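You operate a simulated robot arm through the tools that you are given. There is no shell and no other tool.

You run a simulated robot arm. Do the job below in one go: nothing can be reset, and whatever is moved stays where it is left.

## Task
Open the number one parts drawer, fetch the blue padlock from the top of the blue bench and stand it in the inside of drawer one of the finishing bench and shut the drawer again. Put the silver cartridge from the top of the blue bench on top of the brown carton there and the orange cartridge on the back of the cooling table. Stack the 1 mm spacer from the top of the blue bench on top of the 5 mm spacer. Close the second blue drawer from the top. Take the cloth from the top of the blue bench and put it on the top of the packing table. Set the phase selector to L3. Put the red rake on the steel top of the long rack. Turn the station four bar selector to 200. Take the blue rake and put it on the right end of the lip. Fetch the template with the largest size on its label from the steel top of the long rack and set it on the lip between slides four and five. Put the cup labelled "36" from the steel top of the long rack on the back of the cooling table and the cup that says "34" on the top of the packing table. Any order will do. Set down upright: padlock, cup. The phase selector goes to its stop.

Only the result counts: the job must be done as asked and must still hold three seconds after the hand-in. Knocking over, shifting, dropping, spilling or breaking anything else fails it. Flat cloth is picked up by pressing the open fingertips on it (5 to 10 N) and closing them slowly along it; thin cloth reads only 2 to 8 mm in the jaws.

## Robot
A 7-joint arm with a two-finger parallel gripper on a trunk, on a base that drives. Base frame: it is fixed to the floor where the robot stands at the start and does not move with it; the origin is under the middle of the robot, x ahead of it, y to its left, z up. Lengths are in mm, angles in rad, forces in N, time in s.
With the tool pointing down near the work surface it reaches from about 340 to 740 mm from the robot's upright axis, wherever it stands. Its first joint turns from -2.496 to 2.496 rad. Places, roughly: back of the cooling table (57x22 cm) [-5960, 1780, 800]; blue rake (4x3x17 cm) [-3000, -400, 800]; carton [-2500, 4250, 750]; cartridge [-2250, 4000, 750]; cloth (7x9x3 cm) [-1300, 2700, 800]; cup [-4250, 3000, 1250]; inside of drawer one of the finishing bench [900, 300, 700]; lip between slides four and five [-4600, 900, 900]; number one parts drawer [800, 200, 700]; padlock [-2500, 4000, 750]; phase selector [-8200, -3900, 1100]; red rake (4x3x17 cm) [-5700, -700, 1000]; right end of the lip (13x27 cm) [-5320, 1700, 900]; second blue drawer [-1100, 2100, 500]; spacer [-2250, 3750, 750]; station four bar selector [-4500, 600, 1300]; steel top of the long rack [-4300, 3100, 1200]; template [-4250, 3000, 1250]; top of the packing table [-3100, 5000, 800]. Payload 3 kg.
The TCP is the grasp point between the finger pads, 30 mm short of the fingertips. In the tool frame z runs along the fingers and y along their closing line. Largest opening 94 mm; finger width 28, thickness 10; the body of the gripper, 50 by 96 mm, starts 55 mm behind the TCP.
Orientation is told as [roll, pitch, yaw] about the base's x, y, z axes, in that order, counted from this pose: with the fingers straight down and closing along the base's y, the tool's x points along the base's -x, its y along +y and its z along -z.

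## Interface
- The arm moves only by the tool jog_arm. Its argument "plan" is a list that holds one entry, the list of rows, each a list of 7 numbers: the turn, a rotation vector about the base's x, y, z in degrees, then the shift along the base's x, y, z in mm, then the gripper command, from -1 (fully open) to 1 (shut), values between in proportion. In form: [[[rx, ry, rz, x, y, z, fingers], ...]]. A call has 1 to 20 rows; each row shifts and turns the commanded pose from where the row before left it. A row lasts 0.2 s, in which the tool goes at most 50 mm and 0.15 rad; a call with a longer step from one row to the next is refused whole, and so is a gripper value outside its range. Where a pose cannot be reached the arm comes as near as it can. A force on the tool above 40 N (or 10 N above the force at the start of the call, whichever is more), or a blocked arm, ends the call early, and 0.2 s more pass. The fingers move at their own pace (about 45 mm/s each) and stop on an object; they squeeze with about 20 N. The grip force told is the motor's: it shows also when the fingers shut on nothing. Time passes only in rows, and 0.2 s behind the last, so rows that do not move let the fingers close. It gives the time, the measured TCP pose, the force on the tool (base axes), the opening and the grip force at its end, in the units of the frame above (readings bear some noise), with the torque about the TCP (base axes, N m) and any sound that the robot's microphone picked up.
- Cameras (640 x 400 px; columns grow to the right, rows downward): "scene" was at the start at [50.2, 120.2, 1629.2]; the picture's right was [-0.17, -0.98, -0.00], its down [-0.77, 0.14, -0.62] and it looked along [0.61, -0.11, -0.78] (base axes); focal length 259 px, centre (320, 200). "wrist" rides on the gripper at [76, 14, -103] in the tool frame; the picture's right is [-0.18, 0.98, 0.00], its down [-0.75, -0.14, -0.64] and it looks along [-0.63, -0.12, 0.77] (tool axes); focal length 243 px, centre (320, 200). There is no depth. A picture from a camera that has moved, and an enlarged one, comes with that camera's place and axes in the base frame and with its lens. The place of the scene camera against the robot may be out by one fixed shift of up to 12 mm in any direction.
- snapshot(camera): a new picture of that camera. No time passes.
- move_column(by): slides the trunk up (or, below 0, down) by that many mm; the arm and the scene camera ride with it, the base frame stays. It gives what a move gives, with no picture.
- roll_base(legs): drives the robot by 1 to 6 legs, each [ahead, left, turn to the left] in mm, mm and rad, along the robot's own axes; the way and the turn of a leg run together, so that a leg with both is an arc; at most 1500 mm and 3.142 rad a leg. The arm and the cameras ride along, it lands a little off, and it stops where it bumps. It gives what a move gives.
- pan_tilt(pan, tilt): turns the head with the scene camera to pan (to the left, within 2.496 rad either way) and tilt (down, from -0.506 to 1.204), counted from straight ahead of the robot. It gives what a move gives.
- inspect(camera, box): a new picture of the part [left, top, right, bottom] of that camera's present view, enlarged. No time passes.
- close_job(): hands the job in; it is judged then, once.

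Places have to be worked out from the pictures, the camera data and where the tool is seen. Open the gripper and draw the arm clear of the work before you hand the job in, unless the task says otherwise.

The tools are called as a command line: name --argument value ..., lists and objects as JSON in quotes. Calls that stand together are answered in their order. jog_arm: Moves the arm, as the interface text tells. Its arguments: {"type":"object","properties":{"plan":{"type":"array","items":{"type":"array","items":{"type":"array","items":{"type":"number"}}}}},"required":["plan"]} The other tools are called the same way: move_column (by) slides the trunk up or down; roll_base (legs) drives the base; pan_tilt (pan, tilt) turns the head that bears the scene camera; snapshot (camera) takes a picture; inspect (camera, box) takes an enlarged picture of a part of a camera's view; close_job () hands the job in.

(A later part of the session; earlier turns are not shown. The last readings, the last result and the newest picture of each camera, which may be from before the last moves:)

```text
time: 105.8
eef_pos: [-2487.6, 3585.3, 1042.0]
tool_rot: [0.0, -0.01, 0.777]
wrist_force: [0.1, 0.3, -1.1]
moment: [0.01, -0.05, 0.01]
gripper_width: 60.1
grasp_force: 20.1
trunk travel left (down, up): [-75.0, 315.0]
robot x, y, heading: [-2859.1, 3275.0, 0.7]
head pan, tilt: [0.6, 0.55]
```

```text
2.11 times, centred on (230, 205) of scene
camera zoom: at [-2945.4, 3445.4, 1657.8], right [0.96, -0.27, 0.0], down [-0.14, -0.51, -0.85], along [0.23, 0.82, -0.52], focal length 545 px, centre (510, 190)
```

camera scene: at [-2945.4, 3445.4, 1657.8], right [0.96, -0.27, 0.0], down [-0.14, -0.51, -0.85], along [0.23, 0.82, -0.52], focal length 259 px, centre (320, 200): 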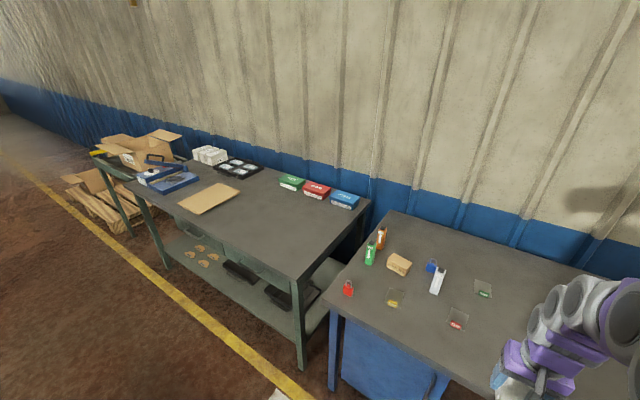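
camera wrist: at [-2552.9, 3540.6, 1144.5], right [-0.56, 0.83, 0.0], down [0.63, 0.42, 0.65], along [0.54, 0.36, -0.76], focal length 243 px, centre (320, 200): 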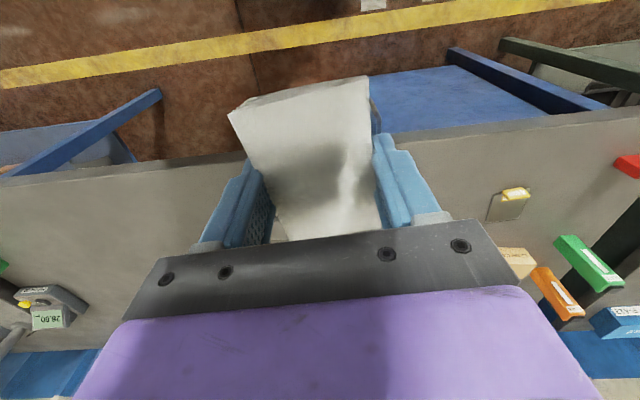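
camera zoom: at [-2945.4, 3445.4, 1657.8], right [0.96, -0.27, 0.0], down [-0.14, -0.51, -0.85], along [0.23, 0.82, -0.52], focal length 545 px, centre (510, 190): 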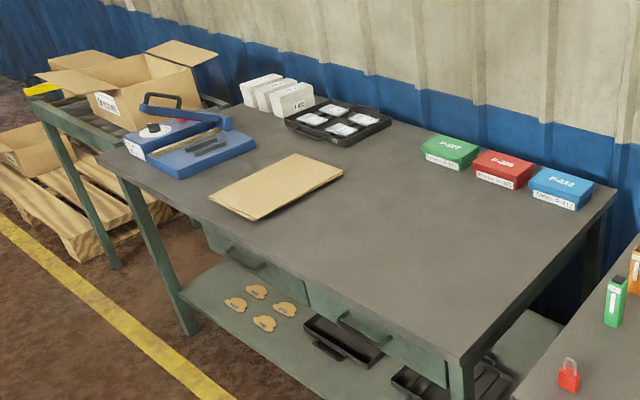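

Packing table is free on its right half. I drive left to stand before it, then a bit closer.

roll_base --legs '[[0, 1000, 0], [150, 0, 0]]'

pan_tilt --pan 0.2 --tilt 0.75

snapshot --camera "scene"

snapshot --camera "wrist"

```text
time: 112.0
eef_pos: [-3015.2, 4444.1, 1042.1]
tool_rot: [-0.002, -0.009, 0.776]
wrist_force: [-0.4, -0.9, -0.9]
moment: [-0.01, 0.01, -0.01]
gripper_width: 60.2
grasp_force: 20.4
trunk travel left (down, up): [-75.0, 315.0]
robot x, y, heading: [-3389.4, 4132.0, 0.694]
head pan, tilt: [0.6, 0.55]
```

```text
time: 112.8
eef_pos: [-3017.8, 4442.4, 1042.5]
tool_rot: [0.001, -0.009, 0.775]
wrist_force: [0.1, -0.3, -0.7]
moment: [0.02, 0.04, 0.0]
gripper_width: 60.2
grasp_force: 20.0
trunk travel left (down, up): [-75.0, 315.0]
robot x, y, heading: [-3386.6, 4133.2, 0.697]
head pan, tilt: [0.201, 0.75]
```

```text
taken
camera scene: at [-3447.2, 4282.6, 1640.5], right [0.78, -0.62, 0.0], down [-0.42, -0.54, -0.73], along [0.45, 0.57, -0.68], focal length 259 px, centre (320, 200)
```

scene: 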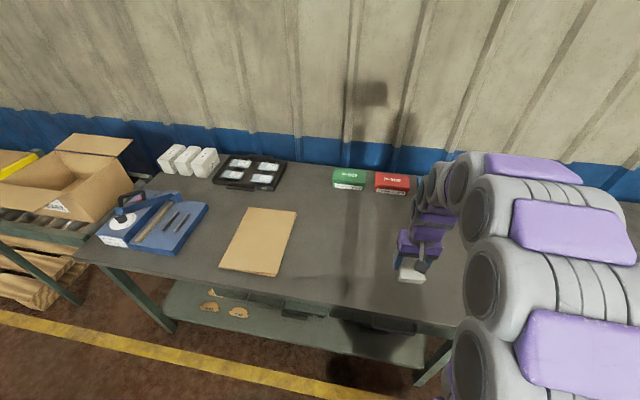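

```text
taken
camera wrist: at [-3083.2, 4398.3, 1144.8], right [-0.56, 0.83, 0.0], down [0.63, 0.42, 0.65], along [0.54, 0.36, -0.76], focal length 243 px, centre (320, 200)
```

wrist: 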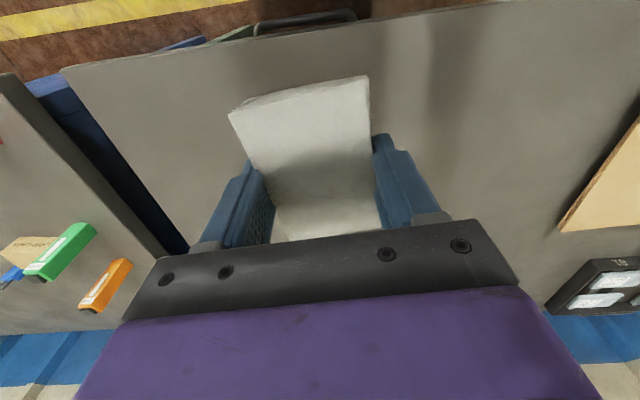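

I'm in front of the table's free area. I move the cloth inwards over the table, then down carefully.

jog_arm --plan '[[[0, 0, 0, 8, 7, 0, 1], [0, 0, 0, 14, 12, 0, 1], [0, 0, 0, 16, 13, 0, 1], [0, 0, 0, 16, 13, 0, 1], [0, 0, 0, 16, 13, -8, 1], [0, 0, 0, 14, 12, -14, 1], [0, 0, 0, 14, 12, -16, 1], [0, 0, 0, 10, 9, -16, 1], [0, 0, 0, 4, 4, -16, 1], [0, 0, 0, 0, 0, -16, 1], [0, 0, 0, 0, 0, -16, 1], [0, 0, 0, 0, 0, -16, 1], [0, 0, 0, 0, 0, -16, 1], [0, 0, 0, 0, 0, -14, 1], [0, 0, 0, 0, 0, -8, 1]]]'

snapshot --camera "scene"

snapshot --camera "wrist"

```text
time: 116.0
eef_pos: [-2904.3, 4537.0, 886.8]
tool_rot: [0.0, -0.01, 0.774]
wrist_force: [-0.3, -0.4, -0.8]
moment: [0.0, 0.01, -0.01]
gripper_width: 60.2
grasp_force: 20.3
trunk travel left (down, up): [-75.0, 315.0]
robot x, y, heading: [-3389.6, 4127.2, 0.698]
head pan, tilt: [0.201, 0.75]
```

```text
taken
camera scene: at [-3446.1, 4284.0, 1640.4], right [0.78, -0.62, 0.0], down [-0.43, -0.54, -0.73], along [0.45, 0.57, -0.68], focal length 259 px, centre (320, 200)
```

scene: 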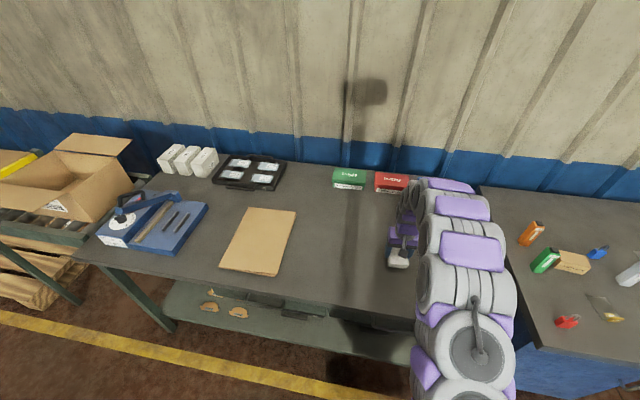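

```text
taken
camera wrist: at [-2970.4, 4492.3, 989.5], right [-0.56, 0.83, 0.0], down [0.63, 0.42, 0.65], along [0.54, 0.36, -0.76], focal length 243 px, centre (320, 200)
```

wrist: 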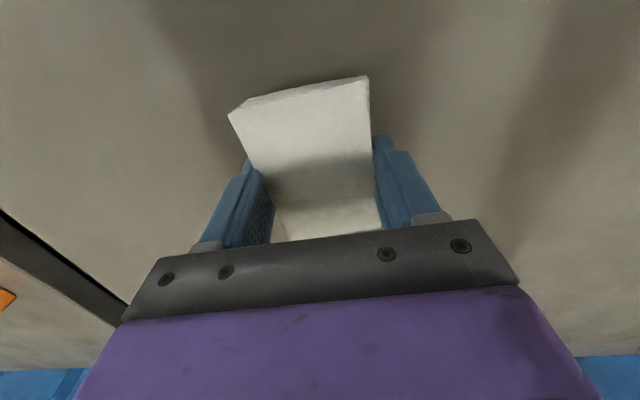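

The cloth hangs over the free table area. I lower in small steps until it touches.

jog_arm --plan '[[[0, 0, 0, 0, 0, -8, 1], [0, 0, 0, 0, 0, -8, 1], [0, 0, 0, 0, 0, -5, 1], [0, 0, 0, 0, 0, -5, 1], [0, 0, 0, 0, 0, -5, 1], [0, 0, 0, 0, 0, -5, 1], [0, 0, 0, 0, 0, -3, 1], [0, 0, 0, 0, 0, -3, 1]]]'

```text
time: 117.8
eef_pos: [-2907.3, 4537.3, 849.6]
tool_rot: [-0.001, -0.019, 0.776]
wrist_force: [-10.4, -7.6, 24.5]
moment: [-0.46, 0.9, 0.2]
gripper_width: 60.2
grasp_force: 20.5
trunk travel left (down, up): [-75.0, 315.0]
robot x, y, heading: [-3388.8, 4136.9, 0.699]
head pan, tilt: [0.201, 0.75]
stopped in row 8: the force on the tool passed its limit at 46 N (the readings are from after the stop); the commanded pose is now the measured one
```

It touches the table (top at about z≈819). I ease up slightly and release it.

jog_arm --plan '[[[0, 0, 0, 0, 0, 2, 1], [0, 0, 0, 0, 0, 0, -0.4], [0, 0, 0, 0, 0, 0, -0.7], [0, 0, 0, 0, 0, 0, -0.9], [0, 0, 0, 0, 0, 10, -1], [0, 0, 0, 0, 0, 20, -1], [0, 0, 0, 0, 0, 40, -1], [0, 0, 0, 0, 0, 50, -1], [0, 0, 0, 0, 0, 50, -1]]]'

snapshot --camera "wrist"

```text
time: 119.8
eef_pos: [-2904.5, 4536.7, 1022.5]
tool_rot: [-0.001, -0.02, 0.776]
wrist_force: [0.6, 0.9, -0.2]
moment: [-0.02, 0.04, 0.0]
gripper_width: 94.1
grasp_force: 0.1
trunk travel left (down, up): [-75.0, 315.0]
robot x, y, heading: [-3387.4, 4135.4, 0.701]
head pan, tilt: [0.201, 0.75]
```

```text
taken
camera wrist: at [-2971.7, 4492.3, 1124.5], right [-0.56, 0.83, 0.0], down [0.63, 0.42, 0.66], along [0.54, 0.37, -0.75], focal length 243 px, centre (320, 200)
```

wrist: 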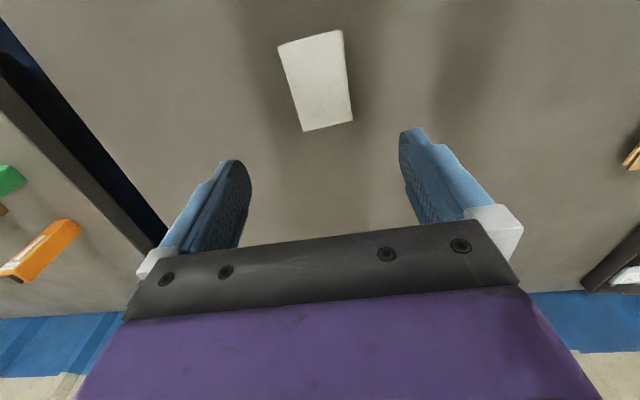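

The cloth lies on the packing table. I draw the arm in, level it, back off and drive right to the small parts on the blue bench.

jog_arm --plan '[[[-0.77, 0.79, -4.2, -30, -25, 10, -1], [0, 0, 0, -30, -25, 10, -1], [0, 0, 0, -30, -25, 0, -1], [0, 0, 0, -24, -22, 0, -1]]]'

roll_base --legs '[[-140, 0, 0], [0, -730, 0], [230, 0, 0]]'

pan_tilt --pan 0.3 --tilt 0.8

snapshot --camera "scene"

snapshot --camera "wrist"

```text
time: 120.8
eef_pos: [-3020.1, 4439.6, 1042.9]
tool_rot: [-0.004, 0.003, 0.701]
wrist_force: [-0.1, 0.7, -0.7]
moment: [0.01, 0.0, 0.01]
gripper_width: 93.9
grasp_force: 0.0
trunk travel left (down, up): [-75.0, 315.0]
robot x, y, heading: [-3390.5, 4133.9, 0.699]
head pan, tilt: [0.201, 0.75]
```

```text
time: 127.0
eef_pos: [-2484.8, 3938.1, 1041.5]
tool_rot: [-0.001, 0.003, 0.692]
wrist_force: [-0.1, 0.1, -0.5]
moment: [-0.05, 0.01, -0.01]
gripper_width: 94.2
grasp_force: 0.1
trunk travel left (down, up): [-75.0, 315.0]
robot x, y, heading: [-2860.9, 3634.5, 0.689]
head pan, tilt: [0.201, 0.75]
```

```text
time: 127.7
eef_pos: [-2485.8, 3936.7, 1042.2]
tool_rot: [-0.001, 0.001, 0.691]
wrist_force: [-0.5, 0.1, 0.9]
moment: [0.05, -0.03, -0.01]
gripper_width: 93.9
grasp_force: 0.0
trunk travel left (down, up): [-75.0, 315.0]
robot x, y, heading: [-2858.9, 3633.6, 0.689]
head pan, tilt: [0.3, 0.799]
```

```text
taken
camera scene: at [-2923.3, 3787.4, 1636.5], right [0.84, -0.55, 0.0], down [-0.4, -0.6, -0.7], along [0.38, 0.58, -0.72], focal length 259 px, centre (320, 200)
```

scene: 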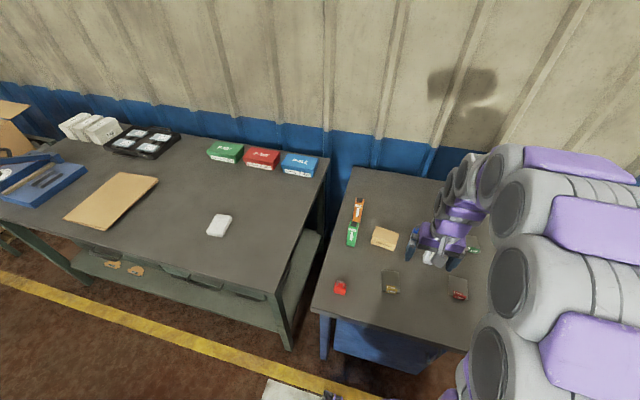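

```text
taken
camera wrist: at [-2554.3, 3898.7, 1145.5], right [-0.49, 0.87, 0.0], down [0.67, 0.37, 0.64], along [0.56, 0.31, -0.77], focal length 243 px, centre (320, 200)
```

wrist: 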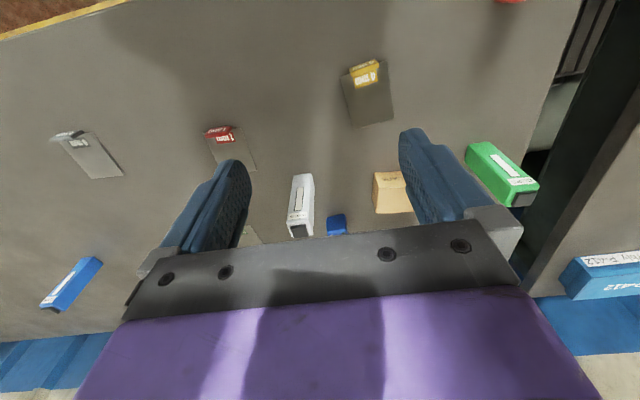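

All small parts are in view of the wrist camera. I enlarge the spacers and the cartridge/carton group.

inspect --camera "wrist" --box '[190, 40, 410, 180]'

inspect --camera "wrist" --box '[270, 150, 420, 250]'

inspect --camera "scene" --box '[320, 190, 480, 310]'

```text
2.86 times, centred on (300, 110) of wrist
camera zoom: at [-2554.3, 3898.7, 1145.5], right [-0.49, 0.87, 0.0], down [0.67, 0.37, 0.64], along [0.56, 0.31, -0.77], focal length 693 px, centre (377, 457)
```

zoom: 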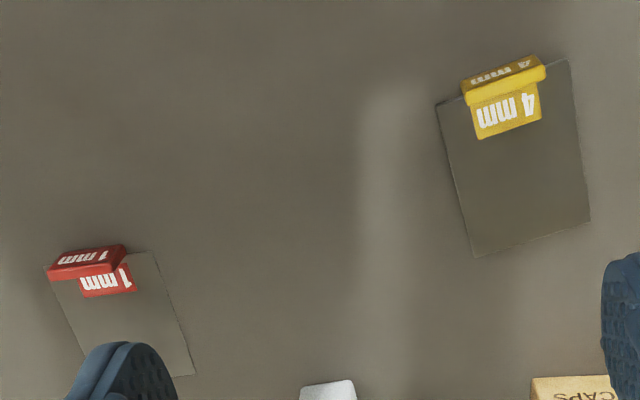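

```text
4.00 times, centred on (345, 200) of wrist
camera zoom: at [-2554.3, 3898.7, 1145.5], right [-0.49, 0.87, 0.0], down [0.67, 0.37, 0.64], along [0.56, 0.31, -0.77], focal length 970 px, centre (220, 200)
```

zoom: 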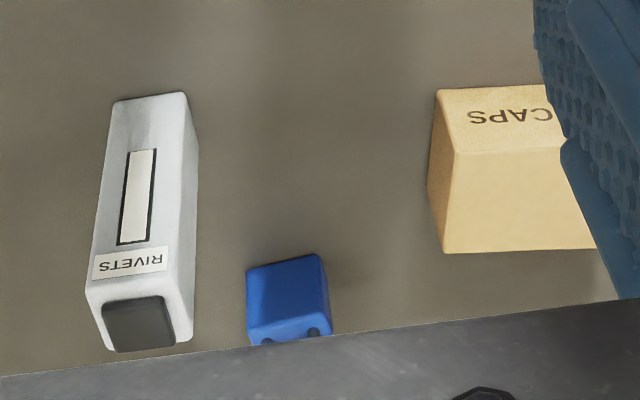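

```text
3.33 times, centred on (400, 250) of scene
camera zoom: at [-2923.3, 3787.4, 1636.5], right [0.84, -0.55, 0.0], down [-0.4, -0.6, -0.7], along [0.38, 0.58, -0.72], focal length 863 px, centre (53, 33)
```

zoom: 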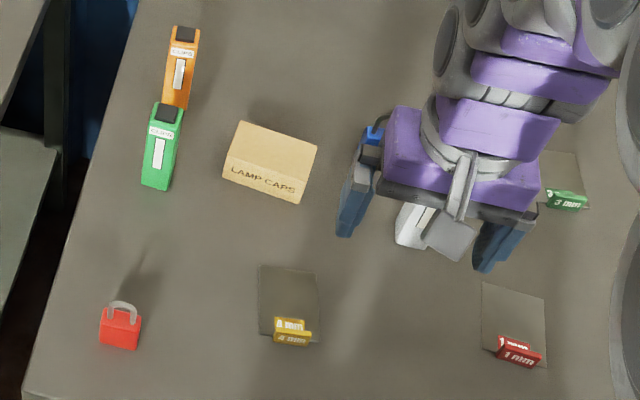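

Yellow is 4 mm, green 3 mm, red 1 mm. I check the grey one's label.

inspect --camera "wrist" --box '[40, 110, 140, 190]'

pan_tilt --pan -0.5 --tilt 0.7

snapshot --camera "scene"

```text
5.00 times, centred on (90, 150) of wrist
camera zoom: at [-2554.3, 3898.7, 1145.5], right [-0.49, 0.87, 0.0], down [0.67, 0.37, 0.64], along [0.56, 0.31, -0.77], focal length 1213 px, centre (1470, 450)
```

zoom: 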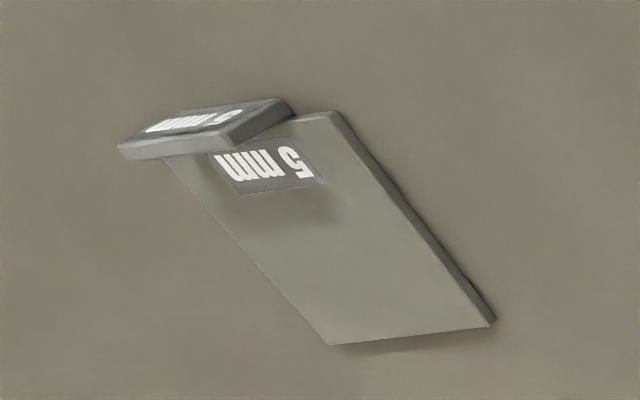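

```text
time: 128.8
eef_pos: [-2485.7, 3936.4, 1040.9]
tool_rot: [-0.001, 0.002, 0.691]
wrist_force: [-0.4, 0.8, 0.9]
moment: [0.0, 0.01, -0.01]
gripper_width: 94.0
grasp_force: 0.0
trunk travel left (down, up): [-75.0, 315.0]
robot x, y, heading: [-2858.3, 3631.6, 0.693]
head pan, tilt: [-0.499, 0.7]
```

```text
taken
camera scene: at [-2884.2, 3736.0, 1644.8], right [0.19, -0.98, 0.0], down [-0.63, -0.12, -0.76], along [0.75, 0.14, -0.65], focal length 259 px, centre (320, 200)
```

scene: 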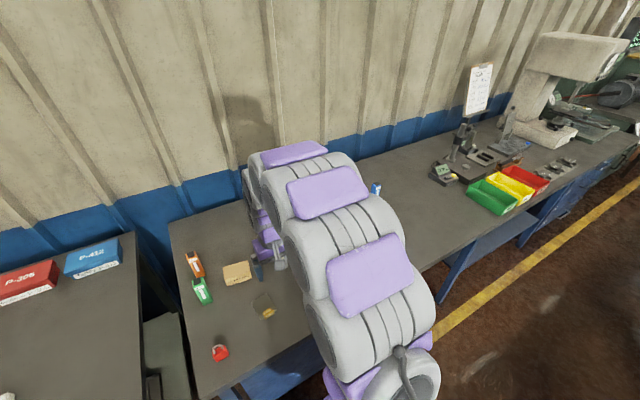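

Grey is 5 mm. I now take the silver cartridge first: it stands at about [-2327, 3993] and is about 119 mm tall; I move the tool above it and check alignment.

jog_arm --plan '[[[0, 0, -2, 32, 12, 0, -1], [0, 0, 0, 32, 12, 0, -1], [0, 0, 0, 32, 12, 0, -1], [0, 0, 0, 32, 12, 0, -1], [0, 0, 0, 30, 9, 0, -1]]]'

snapshot --camera "wrist"

```text
time: 130.0
eef_pos: [-2324.8, 3993.2, 1042.1]
tool_rot: [0.0, 0.003, 0.656]
wrist_force: [0.2, 1.1, 0.7]
moment: [-0.03, -0.01, 0.02]
gripper_width: 94.2
grasp_force: 0.0
trunk travel left (down, up): [-75.0, 315.0]
robot x, y, heading: [-2861.3, 3627.1, 0.69]
head pan, tilt: [-0.499, 0.7]
```

```text
taken
camera wrist: at [-2395.4, 3957.6, 1145.5], right [-0.45, 0.89, 0.0], down [0.68, 0.35, 0.64], along [0.57, 0.29, -0.77], focal length 243 px, centre (320, 200)
```

wrist: 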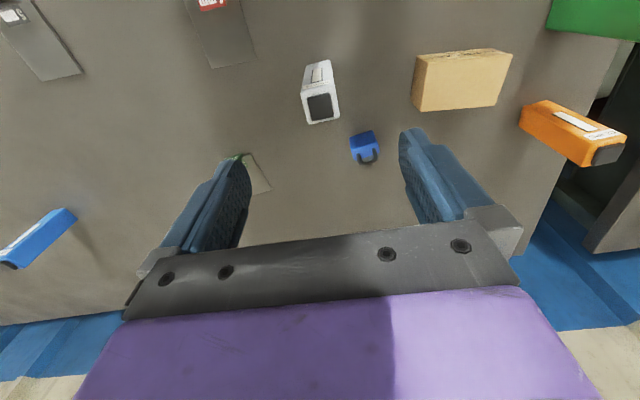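

The cartridge's cap lies exactly under the tool axis. I descend and grip it.

jog_arm --plan '[[[0, 0, 0, 0, 0, -40, -1], [0, 0, 0, 0, 0, -40, -1], [0, 0, 0, 0, 0, -40, -1], [0, 0, 0, 0, 0, -25, -1], [0, 0, 0, 0, 0, -10, -1]]]'

snapshot --camera "wrist"

```text
time: 131.2
eef_pos: [-2327.8, 3993.9, 884.7]
tool_rot: [0.0, -0.002, 0.655]
wrist_force: [-0.1, 0.8, 0.2]
moment: [0.01, 0.0, 0.0]
gripper_width: 94.0
grasp_force: 0.0
trunk travel left (down, up): [-75.0, 315.0]
robot x, y, heading: [-2857.8, 3632.2, 0.69]
head pan, tilt: [-0.499, 0.7]
```

```text
taken
camera wrist: at [-2397.8, 3957.1, 988.9], right [-0.45, 0.89, 0.0], down [0.68, 0.35, 0.64], along [0.57, 0.29, -0.77], focal length 243 px, centre (320, 200)
```

wrist: 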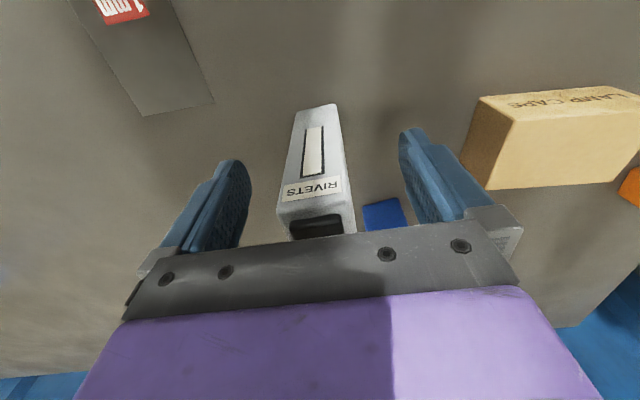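

Aligned. I close on the cartridge and lift it 100 mm.

jog_arm --plan '[[[0, 0, 0, 0, 0, 0, -0.4], [0, 0, 0, 0, 0, 0, 0.2], [0, 0, 0, 0, 0, 0, 1], [0, 0, 0, 0, 0, 0, 1], [0, 0, 0, 0, 0, 0, 1], [0, 0, 0, 0, 0, 6, 1], [0, 0, 0, 0, 0, 10, 1], [0, 0, 0, 0, 0, 16, 1], [0, 0, 0, 0, 0, 20, 1], [0, 0, 0, 0, 0, 20, 1], [0, 0, 0, 0, 0, 18, 1], [0, 0, 0, 0, 0, 10, 1]]]'

snapshot --camera "wrist"

```text
time: 133.8
eef_pos: [-2327.4, 3995.3, 988.0]
tool_rot: [0.0, 0.002, 0.658]
wrist_force: [-0.3, -1.5, -1.8]
moment: [0.01, 0.01, 0.03]
gripper_width: 36.1
grasp_force: 19.9
trunk travel left (down, up): [-75.0, 315.0]
robot x, y, heading: [-2860.7, 3633.6, 0.692]
head pan, tilt: [-0.499, 0.7]
```

```text
taken
camera wrist: at [-2397.1, 3958.6, 1093.2], right [-0.45, 0.89, 0.0], down [0.68, 0.35, 0.64], along [0.57, 0.29, -0.77], focal length 243 px, centre (320, 200)
```

wrist: 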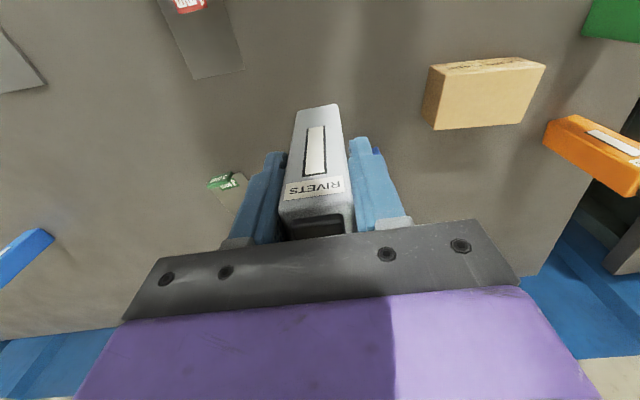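

Held at 36 mm. The carton's top centre works out at [-2400, 4138, 843]; I carry the cartridge over it.

jog_arm --plan '[[[0, 0, -2.5, -8, 16, 0, 1], [0, 0, -2.5, -12, 23, 0, 1], [0, 0, 0, -13, 26, 0, 1], [0, 0, 0, -13, 26, 0, 1], [0, 0, 0, -12, 23, 0, 1], [0, 0, 0, -9, 18, 0, 1], [0, 0, 0, -5.6, 9.7, 0, 1], [0, 0, 0, 0, 0, -10, 1], [0, 0, 0, 0, 0, -15, 1], [0, 0, 0, 0, 0, -15, 1], [0, 0, 0, 0, 0, -8, 1]]]'

snapshot --camera "wrist"

snapshot --camera "scene"

```text
time: 136.2
eef_pos: [-2400.4, 4136.9, 938.6]
tool_rot: [-0.002, 0.002, 0.57]
wrist_force: [-0.3, 0.9, -2.1]
moment: [-0.03, 0.0, 0.0]
gripper_width: 36.3
grasp_force: 20.0
trunk travel left (down, up): [-75.0, 315.0]
robot x, y, heading: [-2861.1, 3631.6, 0.688]
head pan, tilt: [-0.499, 0.7]
```

```text
taken
camera wrist: at [-2473.1, 4106.1, 1043.0], right [-0.38, 0.93, 0.0], down [0.71, 0.29, 0.64], along [0.6, 0.24, -0.77], focal length 243 px, centre (320, 200)
```

wrist: 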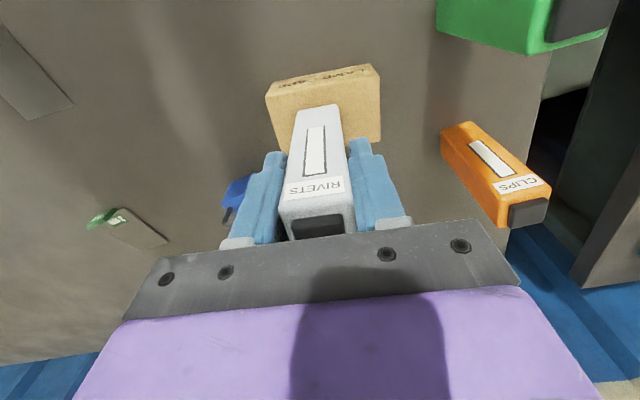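

```text
taken
camera scene: at [-2883.2, 3738.2, 1644.6], right [0.19, -0.98, 0.0], down [-0.63, -0.12, -0.76], along [0.75, 0.14, -0.65], focal length 259 px, centre (320, 200)
```

scene: 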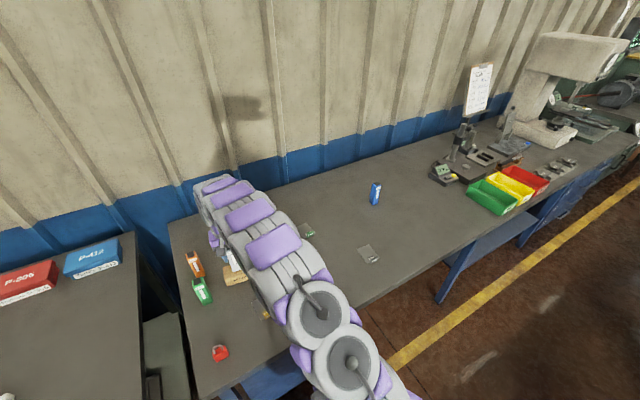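

The cartridge stands centred above the carton. I lower in 2 mm steps.

jog_arm --plan '[[[0, 0, 0, 0, 0, -3, 1], [0, 0, 0, 0, 0, -2, 1], [0, 0, 0, 0, 0, -2, 1], [0, 0, 0, 0, 0, -1.5, 1]]]'

```text
time: 137.2
eef_pos: [-2399.7, 4135.4, 931.0]
tool_rot: [-0.003, 0.002, 0.568]
wrist_force: [0.2, 0.2, -1.1]
moment: [0.0, -0.02, -0.01]
gripper_width: 36.0
grasp_force: 20.0
trunk travel left (down, up): [-75.0, 315.0]
robot x, y, heading: [-2859.5, 3633.0, 0.686]
head pan, tilt: [-0.499, 0.7]
```

jog_arm --plan '[[[0, 0, 0, 0, 0, -1.5, 1], [0, 0, 0, 0, 0, -1.5, 1]]]'

```text
time: 137.8
eef_pos: [-2400.4, 4135.4, 930.1]
tool_rot: [0.0, -0.002, 0.569]
wrist_force: [0.1, 0.5, 20.2]
moment: [0.03, 0.03, 0.01]
gripper_width: 36.2
grasp_force: 20.1
trunk travel left (down, up): [-75.0, 315.0]
robot x, y, heading: [-2857.7, 3631.4, 0.687]
head pan, tilt: [-0.499, 0.7]
```

It rests on the carton (20 N). I ease up 1.5 mm and open slowly, then retreat straight up.

jog_arm --plan '[[[0, 0, 0, 0, 0, 1.8, 1], [0, 0, 0, 0, 0, 0, 0.15], [0, 0, 0, 0, 0, 0, 0.05], [0, 0, 0, 0, 0, 0, -0.1], [0, 0, 0, 0, 0, 0, -0.3], [0, 0, 0, 0, 0, 0, -0.5], [0, 0, 0, 0, 0, 0, -0.5], [0, 0, 0, 0, 0, 20, -0.5], [0, 0, 0, 0, 0, 40, -0.5], [0, 0, 0, 0, 0, 40, -0.5], [0, 0, 0, 0, 0, 40, -0.5]]]'

snapshot --camera "wrist"

```text
time: 140.2
eef_pos: [-2401.7, 4135.0, 1068.8]
tool_rot: [-0.001, 0.003, 0.57]
wrist_force: [0.1, -0.5, 1.6]
moment: [-0.02, 0.0, -0.01]
gripper_width: 70.5
grasp_force: 0.0
trunk travel left (down, up): [-75.0, 315.0]
robot x, y, heading: [-2854.3, 3635.2, 0.686]
head pan, tilt: [-0.499, 0.7]
```

```text
taken
camera wrist: at [-2474.9, 4105.8, 1172.3], right [-0.37, 0.93, 0.0], down [0.71, 0.29, 0.64], along [0.59, 0.24, -0.77], focal length 243 px, centre (320, 200)
```

wrist: 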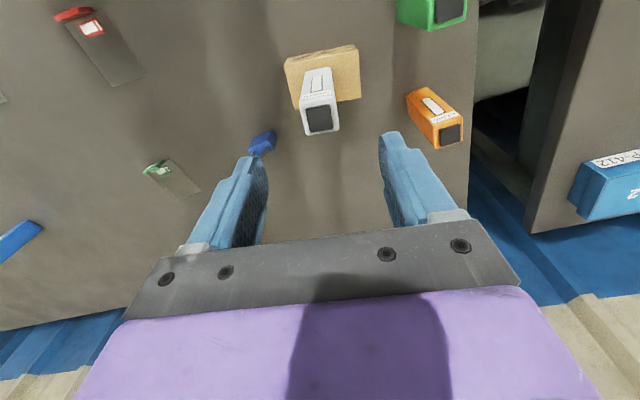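

The silver cartridge stands on the carton. Next the spacers: I drive right so that both the red (1 mm) and the grey (5 mm) spacer are in reach.

jog_arm --plan '[[[0, 0, 3.75, -30, -25, 0, -1], [0, 0, 3.75, -30, -25, 0, -1]]]'

roll_base --legs '[[0, -290, 0.012]]'

snapshot --camera "wrist"

snapshot --camera "scene"

```text
time: 140.8
eef_pos: [-2462.4, 4086.1, 1070.3]
tool_rot: [-0.001, 0.0, 0.702]
wrist_force: [-0.3, -0.2, 0.0]
moment: [0.0, -0.07, 0.02]
gripper_width: 93.9
grasp_force: 0.0
trunk travel left (down, up): [-75.0, 315.0]
robot x, y, heading: [-2860.1, 3635.1, 0.689]
head pan, tilt: [-0.499, 0.7]
```

```text
time: 142.8
eef_pos: [-2287.2, 3874.3, 1069.2]
tool_rot: [-0.013, 0.001, 0.709]
wrist_force: [-1.2, 0.4, -0.4]
moment: [-0.06, -0.08, 0.01]
gripper_width: 93.9
grasp_force: 0.1
trunk travel left (down, up): [-75.0, 315.0]
robot x, y, heading: [-2670.1, 3406.9, 0.698]
head pan, tilt: [-0.499, 0.7]
```

```text
taken
camera wrist: at [-2355.8, 3835.9, 1171.7], right [-0.5, 0.86, -0.01], down [0.66, 0.39, 0.64], along [0.56, 0.31, -0.77], focal length 243 px, centre (320, 200)
```

wrist: 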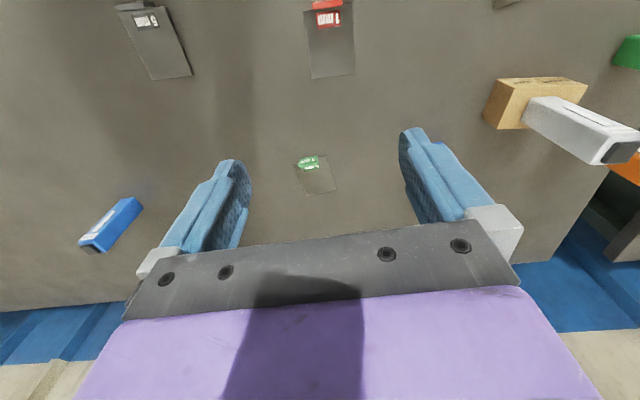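

```text
taken
camera scene: at [-2713.9, 3530.9, 1643.0], right [0.2, -0.98, 0.01], down [-0.63, -0.14, -0.77], along [0.75, 0.14, -0.64], focal length 259 px, centre (320, 200)
```

scene: 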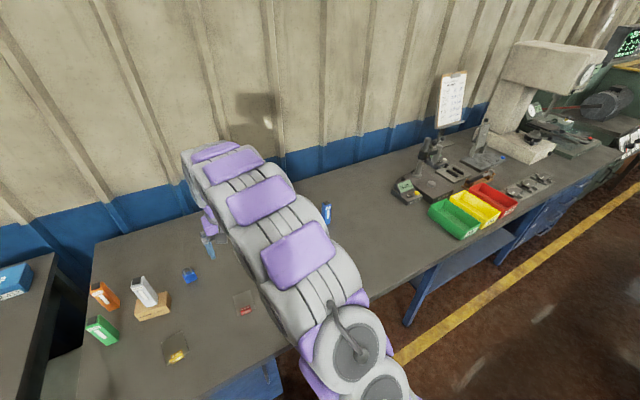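

Both spacers are in reach. I draw the tool back and lower it for a close look at the red spacer's tab.

jog_arm --plan '[[[0, 0, 0, -25, -22, -30, -1], [0, 0, 0, -25, -22, -30, -1], [0, 0, 0, -26, -22, -35, -1], [0, 0, 0, 0, 0, -35, -1]]]'

snapshot --camera "wrist"

inspect --camera "wrist" --box '[240, 50, 400, 170]'

```text
time: 143.8
eef_pos: [-2349.2, 3788.9, 941.8]
tool_rot: [0.01, -0.002, 0.71]
wrist_force: [-0.1, 0.4, -0.5]
moment: [-0.01, 0.0, -0.02]
gripper_width: 94.2
grasp_force: 0.2
trunk travel left (down, up): [-75.0, 315.0]
robot x, y, heading: [-2670.5, 3408.9, 0.698]
head pan, tilt: [-0.499, 0.7]
```

```text
taken
camera wrist: at [-2415.9, 3748.1, 1045.7], right [-0.5, 0.87, 0.01], down [0.67, 0.38, 0.64], along [0.55, 0.33, -0.77], focal length 243 px, centre (320, 200)
```

wrist: 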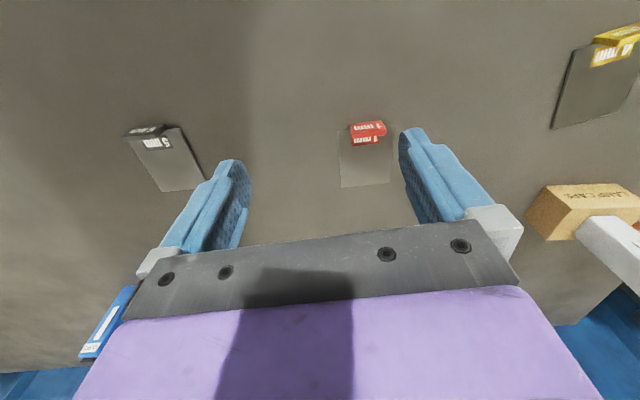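

```text
3.33 times, centred on (320, 110) of wrist
camera zoom: at [-2415.9, 3748.1, 1045.7], right [-0.5, 0.87, 0.01], down [0.67, 0.38, 0.64], along [0.55, 0.33, -0.77], focal length 809 px, centre (320, 500)
```

zoom: 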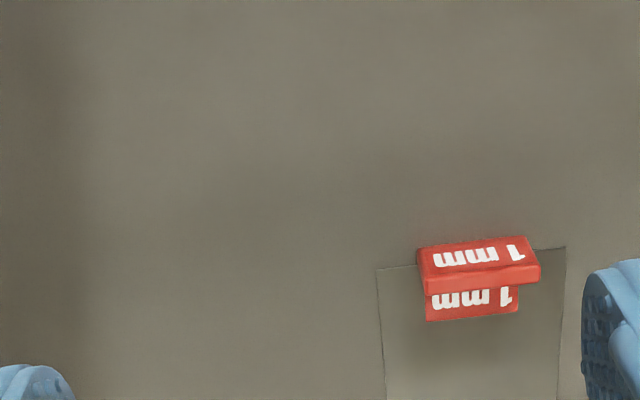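

The red tab is an upright grip at the plate's near edge, near [-2351, 3844]. I turn the tool a quarter so the jaws close across the tab's thickness, and look from the side.

jog_arm --plan '[[[0, 0, -8.57, 0, 5, 0, -1], [0, 0, -8.57, 0, 5, 0, -1], [0, 0, -8.57, 0, 5, 0, -1], [0, 0, -8.57, 0, 5, 0, -1], [0, 0, -8.57, 0, 5, 0, -1], [0, 0, -8.57, 0, 5, 0, -1], [0, 0, -8.57, 0, 5, 0, -1], [0, 0, -8.57, 0, 5, 0, -1], [0, 0, -8.57, 0, 5, 0, -1], [0, 0, -8.57, 0, 5, 0, -1], [0, 0, -8.57, 0, 5, 0, -1]]]'

snapshot --camera "wrist"

inspect --camera "wrist" --box '[240, 50, 400, 170]'

```text
time: 146.2
eef_pos: [-2354.6, 3848.1, 940.8]
tool_rot: [0.001, -0.001, -0.94]
wrist_force: [-0.2, 0.1, 0.2]
moment: [0.01, 0.01, 0.01]
gripper_width: 94.1
grasp_force: 0.1
trunk travel left (down, up): [-75.0, 315.0]
robot x, y, heading: [-2670.9, 3410.8, 0.705]
head pan, tilt: [-0.499, 0.7]
```

```text
taken
camera wrist: at [-2388.3, 3918.1, 1044.0], right [0.9, 0.43, 0.0], down [0.33, -0.69, 0.64], along [0.28, -0.58, -0.77], focal length 243 px, centre (320, 200)
```

wrist: 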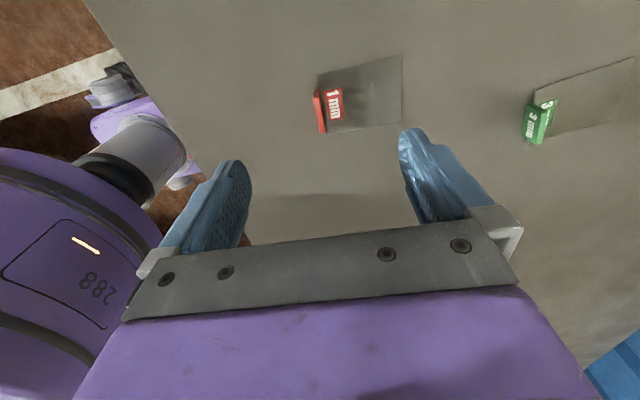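

```text
3.33 times, centred on (320, 110) of wrist
camera zoom: at [-2388.3, 3918.1, 1044.0], right [0.9, 0.43, 0.0], down [0.33, -0.69, 0.64], along [0.28, -0.58, -0.77], focal length 809 px, centre (320, 500)
```

zoom: 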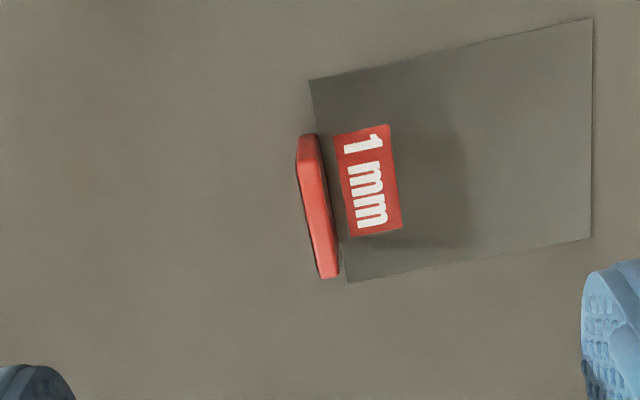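

Seen edge-on, the tab stands centred between the jaws. I narrow the jaws to 40 mm and descend around it.

jog_arm --plan '[[[0, 0, 0, 2.6, -3, -30, 0.15], [0, 0, 0, 0, 0, -30, 0.15], [0, 0, 0, 0, 0, -20, 0.15], [0, 0, 0, 0, 0, -10, 0.15], [0, 0, 0, 0, 0, -5, 0.15]]]'

snapshot --camera "wrist"

inspect --camera "wrist" --box '[240, 90, 400, 210]'

```text
time: 147.4
eef_pos: [-2352.6, 3847.3, 845.9]
tool_rot: [0.003, -0.002, -0.934]
wrist_force: [0.0, 0.7, 0.3]
moment: [-0.01, 0.02, -0.02]
gripper_width: 39.9
grasp_force: 0.1
trunk travel left (down, up): [-75.0, 315.0]
robot x, y, heading: [-2672.7, 3408.7, 0.697]
head pan, tilt: [-0.499, 0.7]
```

```text
taken
camera wrist: at [-2387.2, 3916.7, 948.6], right [0.9, 0.44, 0.0], down [0.33, -0.69, 0.64], along [0.28, -0.58, -0.77], focal length 243 px, centre (320, 200)
```

wrist: 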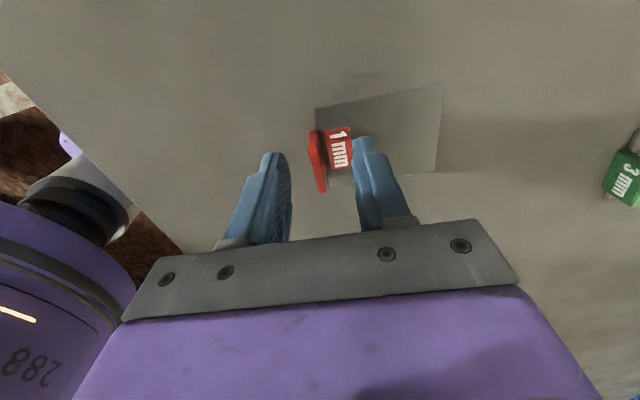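

```text
3.33 times, centred on (320, 150) of wrist
camera zoom: at [-2387.2, 3916.7, 948.6], right [0.9, 0.44, 0.0], down [0.33, -0.69, 0.64], along [0.28, -0.58, -0.77], focal length 809 px, centre (320, 367)
```

zoom: 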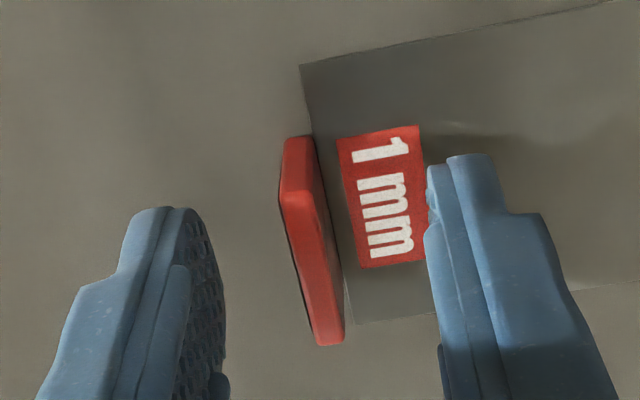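

The tab is well between the fingers. I go 9 mm lower (tips just above the plate) and close.

jog_arm --plan '[[[0, 0, 0, 0, 0, -5, 0.15], [0, 0, 0, 0, 0, -4, 0.15], [0, 0, 0, 0, 0, 0, 0.5], [0, 0, 0, 0, 0, 0, 0.8], [0, 0, 0, 0, 0, 0, 1], [0, 0, 0, 0, 0, 0, 1], [0, 0, 0, 0, 0, 0, 1]]]'

snapshot --camera "wrist"

```text
time: 149.0
eef_pos: [-2352.5, 3847.2, 836.1]
tool_rot: [0.004, -0.002, -0.935]
wrist_force: [0.1, -0.3, 0.1]
moment: [-0.02, 0.0, 0.0]
gripper_width: 4.9
grasp_force: 20.4
trunk travel left (down, up): [-75.0, 315.0]
robot x, y, heading: [-2671.4, 3408.2, 0.696]
head pan, tilt: [-0.499, 0.7]
```

```text
taken
camera wrist: at [-2386.9, 3916.8, 939.9], right [0.9, 0.44, 0.0], down [0.33, -0.69, 0.64], along [0.28, -0.58, -0.77], focal length 243 px, centre (320, 200)
```

wrist: 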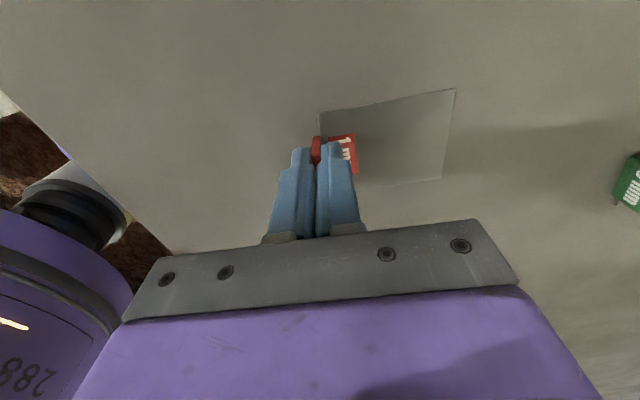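

The tab is held (4.9 mm). I lift the spacer, then turn it a quarter so its tab will not meet the grey spacer's tab, and come near the grey one for a look.

jog_arm --plan '[[[0, 0, 0, 0, 0, 5, 1], [0, 0, 0, 0, 0, 8, 1], [0, 0, 0, 0, 0, 12, 1], [0, 0, 0, 0, 0, 18, 1], [0, 0, 0, 0, 0, 20, 1], [0, 0, 0, 0, 0, 20, 1], [0, 0, 0, 0, 0, 15, 1]]]'

snapshot --camera "wrist"

jog_arm --plan '[[[0, 0, 8.2, 7, -13, 0, 1], [0, 0, 8.2, 7, -13, 0, 1], [0, 0, 8.2, 7, -13, 0, 1], [0, 0, 8.2, 7, -13, 0, 1], [0, 0, 8.2, 7, -13, 0, 1], [0, 0, 8.2, 7, -13, 0, 1], [0, 0, 8.2, 7, -13, 0, 1], [0, 0, 8.2, 7, -14, 0, 1], [0, 0, 8.2, 7, -14, 0, 1], [0, 0, 8.2, 7, -14, 0, 1], [0, 0, 8.0, 6, -14, 0, 1]]]'

snapshot --camera "wrist"

```text
time: 150.6
eef_pos: [-2353.6, 3847.3, 934.4]
tool_rot: [0.002, -0.002, -0.934]
wrist_force: [0.1, 0.2, 0.2]
moment: [-0.02, 0.06, -0.03]
gripper_width: 5.1
grasp_force: 19.8
trunk travel left (down, up): [-75.0, 315.0]
robot x, y, heading: [-2672.8, 3413.2, 0.695]
head pan, tilt: [-0.499, 0.7]
```

```text
taken
camera wrist: at [-2388.2, 3916.7, 1037.9], right [0.9, 0.44, 0.0], down [0.33, -0.69, 0.64], along [0.28, -0.58, -0.77], focal length 243 px, centre (320, 200)
```

wrist: 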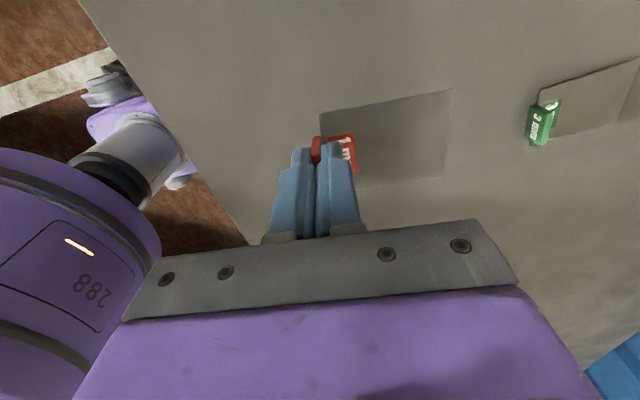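

```text
time: 153.0
eef_pos: [-2276.1, 3698.8, 933.2]
tool_rot: [0.005, 0.002, 0.64]
wrist_force: [-0.5, -1.0, -0.6]
moment: [0.0, -0.03, 0.03]
gripper_width: 5.2
grasp_force: 19.9
trunk travel left (down, up): [-75.0, 315.0]
robot x, y, heading: [-2671.3, 3405.2, 0.697]
head pan, tilt: [-0.499, 0.7]
```

```text
taken
camera wrist: at [-2345.7, 3664.1, 1037.5], right [-0.44, 0.9, 0.0], down [0.69, 0.33, 0.64], along [0.57, 0.28, -0.77], focal length 243 px, centre (320, 200)
```

wrist: 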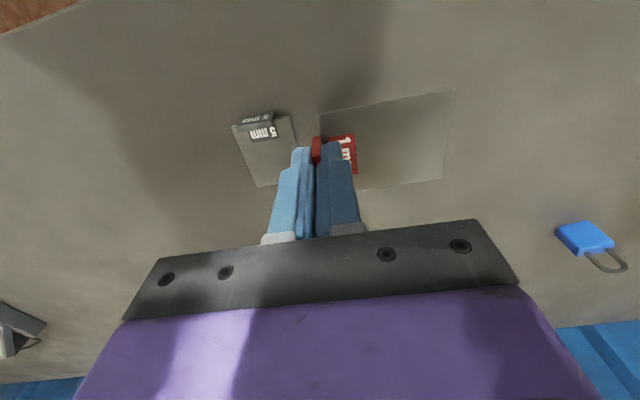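

The red spacer hangs level in the jaws; the grey 5 mm spacer is visible to its left. I enlarge to measure its place.

inspect --camera "wrist" --box '[200, 90, 340, 200]'

```text
3.64 times, centred on (270, 145) of wrist
camera zoom: at [-2345.7, 3664.1, 1037.5], right [-0.44, 0.9, 0.0], down [0.69, 0.33, 0.64], along [0.57, 0.28, -0.77], focal length 882 px, centre (502, 400)
```

zoom: 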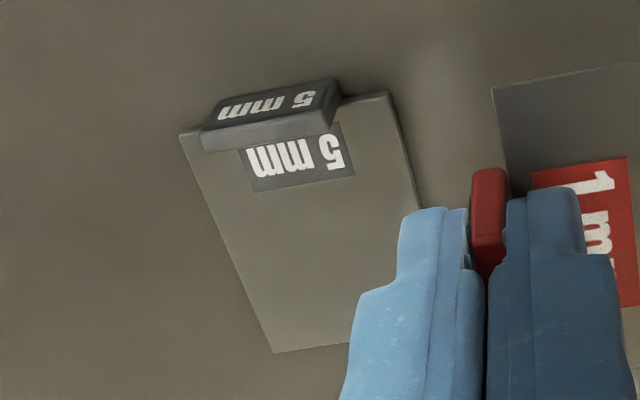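

The grey plate's centre is at [-2207, 3674], turned 36.5°. I bring the red plate exactly over it and lower to just above.

jog_arm --plan '[[[0, 0, 0, 12, -8, 0, 1], [0, 0, 0, 18, -12, 0, 1], [0, 0, 0, 20, -13, 0, 1], [0, 0, 0, 18, -12, 0, 1], [0, 0, 0, 14, -10, 0, 1], [0, 0, 0, 8, -5, 0, 1], [0, 0, 0, 0, 0, -15, 1], [0, 0, 0, 0, 0, -20, 1], [0, 0, 0, 0, 0, -15, 1]]]'

snapshot --camera "wrist"

inspect --camera "wrist" --box '[270, 70, 470, 210]'

```text
time: 155.0
eef_pos: [-2185.5, 3639.1, 886.3]
tool_rot: [0.004, 0.0, 0.635]
wrist_force: [0.2, -0.3, -1.1]
moment: [0.01, -0.01, 0.03]
gripper_width: 5.0
grasp_force: 19.9
trunk travel left (down, up): [-75.0, 315.0]
robot x, y, heading: [-2672.4, 3412.4, 0.699]
head pan, tilt: [-0.499, 0.7]
```

```text
taken
camera wrist: at [-2255.5, 3605.0, 989.0], right [-0.44, 0.9, 0.0], down [0.69, 0.33, 0.64], along [0.58, 0.28, -0.77], focal length 243 px, centre (320, 200)
```

wrist: 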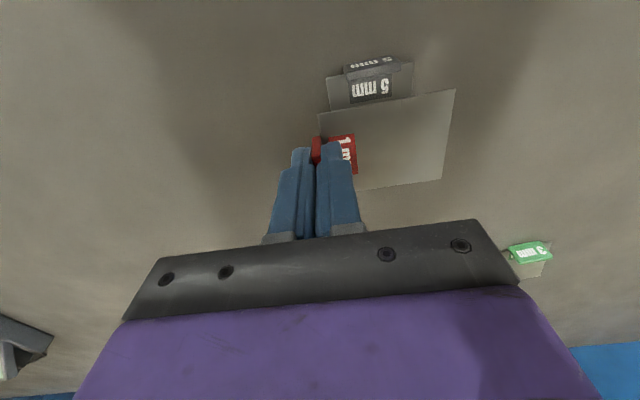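

```text
2.86 times, centred on (370, 140) of wrist
camera zoom: at [-2255.5, 3605.0, 989.0], right [-0.44, 0.9, 0.0], down [0.69, 0.33, 0.64], along [0.58, 0.28, -0.77], focal length 693 px, centre (177, 371)
```

zoom: 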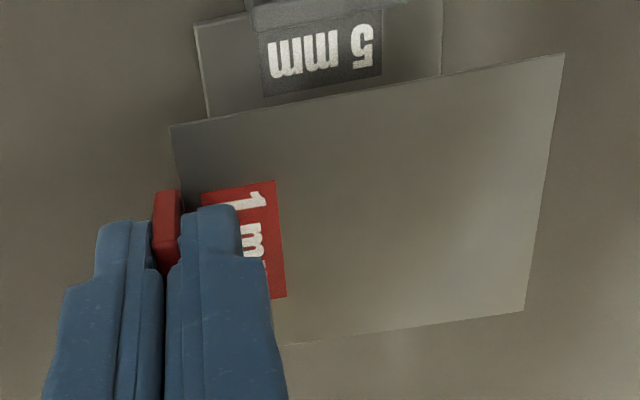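

The red plate's centre is right above the grey plate's centre. I lower it onto the grey plate in small steps.

jog_arm --plan '[[[0, 0, 0, 0, 0, -14, 1], [0, 0, 0, 0, 0, -12, 1], [0, 0, 0, 0, 0, -8, 1], [0, 0, 0, 0, 0, -4, 1], [0, 0, 0, 0, 0, -2, 1]]]'

jog_arm --plan '[[[0, 0, 0, 0, 0, -1.5, 1], [0, 0, 0, 0, 0, -1.5, 1]]]'

inspect --camera "wrist" --box '[270, 70, 470, 210]'

```text
time: 156.2
eef_pos: [-2185.3, 3640.8, 844.2]
tool_rot: [0.003, 0.0, 0.634]
wrist_force: [0.4, -0.7, -0.1]
moment: [0.0, -0.01, 0.01]
gripper_width: 5.0
grasp_force: 20.5
trunk travel left (down, up): [-75.0, 315.0]
robot x, y, heading: [-2671.5, 3410.1, 0.695]
head pan, tilt: [-0.499, 0.7]
```

```text
time: 156.8
eef_pos: [-2185.2, 3639.6, 842.6]
tool_rot: [0.004, -0.002, 0.636]
wrist_force: [0.5, 0.4, -0.7]
moment: [-0.01, -0.03, 0.01]
gripper_width: 4.8
grasp_force: 19.9
trunk travel left (down, up): [-75.0, 315.0]
robot x, y, heading: [-2673.2, 3407.6, 0.696]
head pan, tilt: [-0.499, 0.7]
```

```text
2.86 times, centred on (370, 140) of wrist
camera zoom: at [-2255.9, 3605.1, 945.4], right [-0.44, 0.9, 0.0], down [0.69, 0.33, 0.64], along [0.58, 0.28, -0.77], focal length 693 px, centre (177, 371)
```

zoom: 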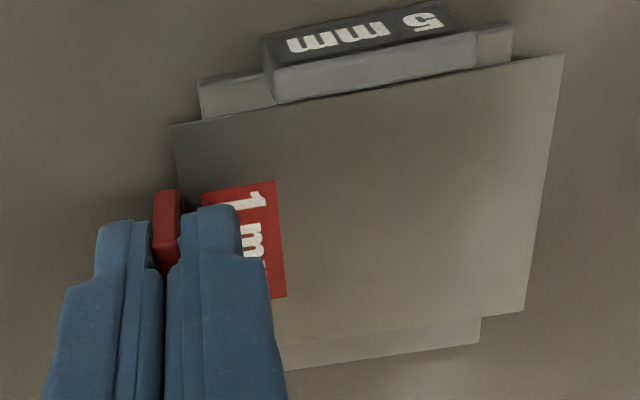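

Nearly touching, and clear of the grey tab. I continue down.

jog_arm --plan '[[[0, 0, 0, 0, 0, -1.2, 1], [0, 0, 0, 0, 0, -1.2, 1]]]'

```text
time: 157.4
eef_pos: [-2184.8, 3639.0, 840.2]
tool_rot: [0.005, -0.005, 0.635]
wrist_force: [1.7, -0.9, 18.4]
moment: [0.11, 0.03, 0.03]
gripper_width: 5.4
grasp_force: 20.0
trunk travel left (down, up): [-75.0, 315.0]
robot x, y, heading: [-2668.3, 3407.5, 0.698]
head pan, tilt: [-0.499, 0.7]
```

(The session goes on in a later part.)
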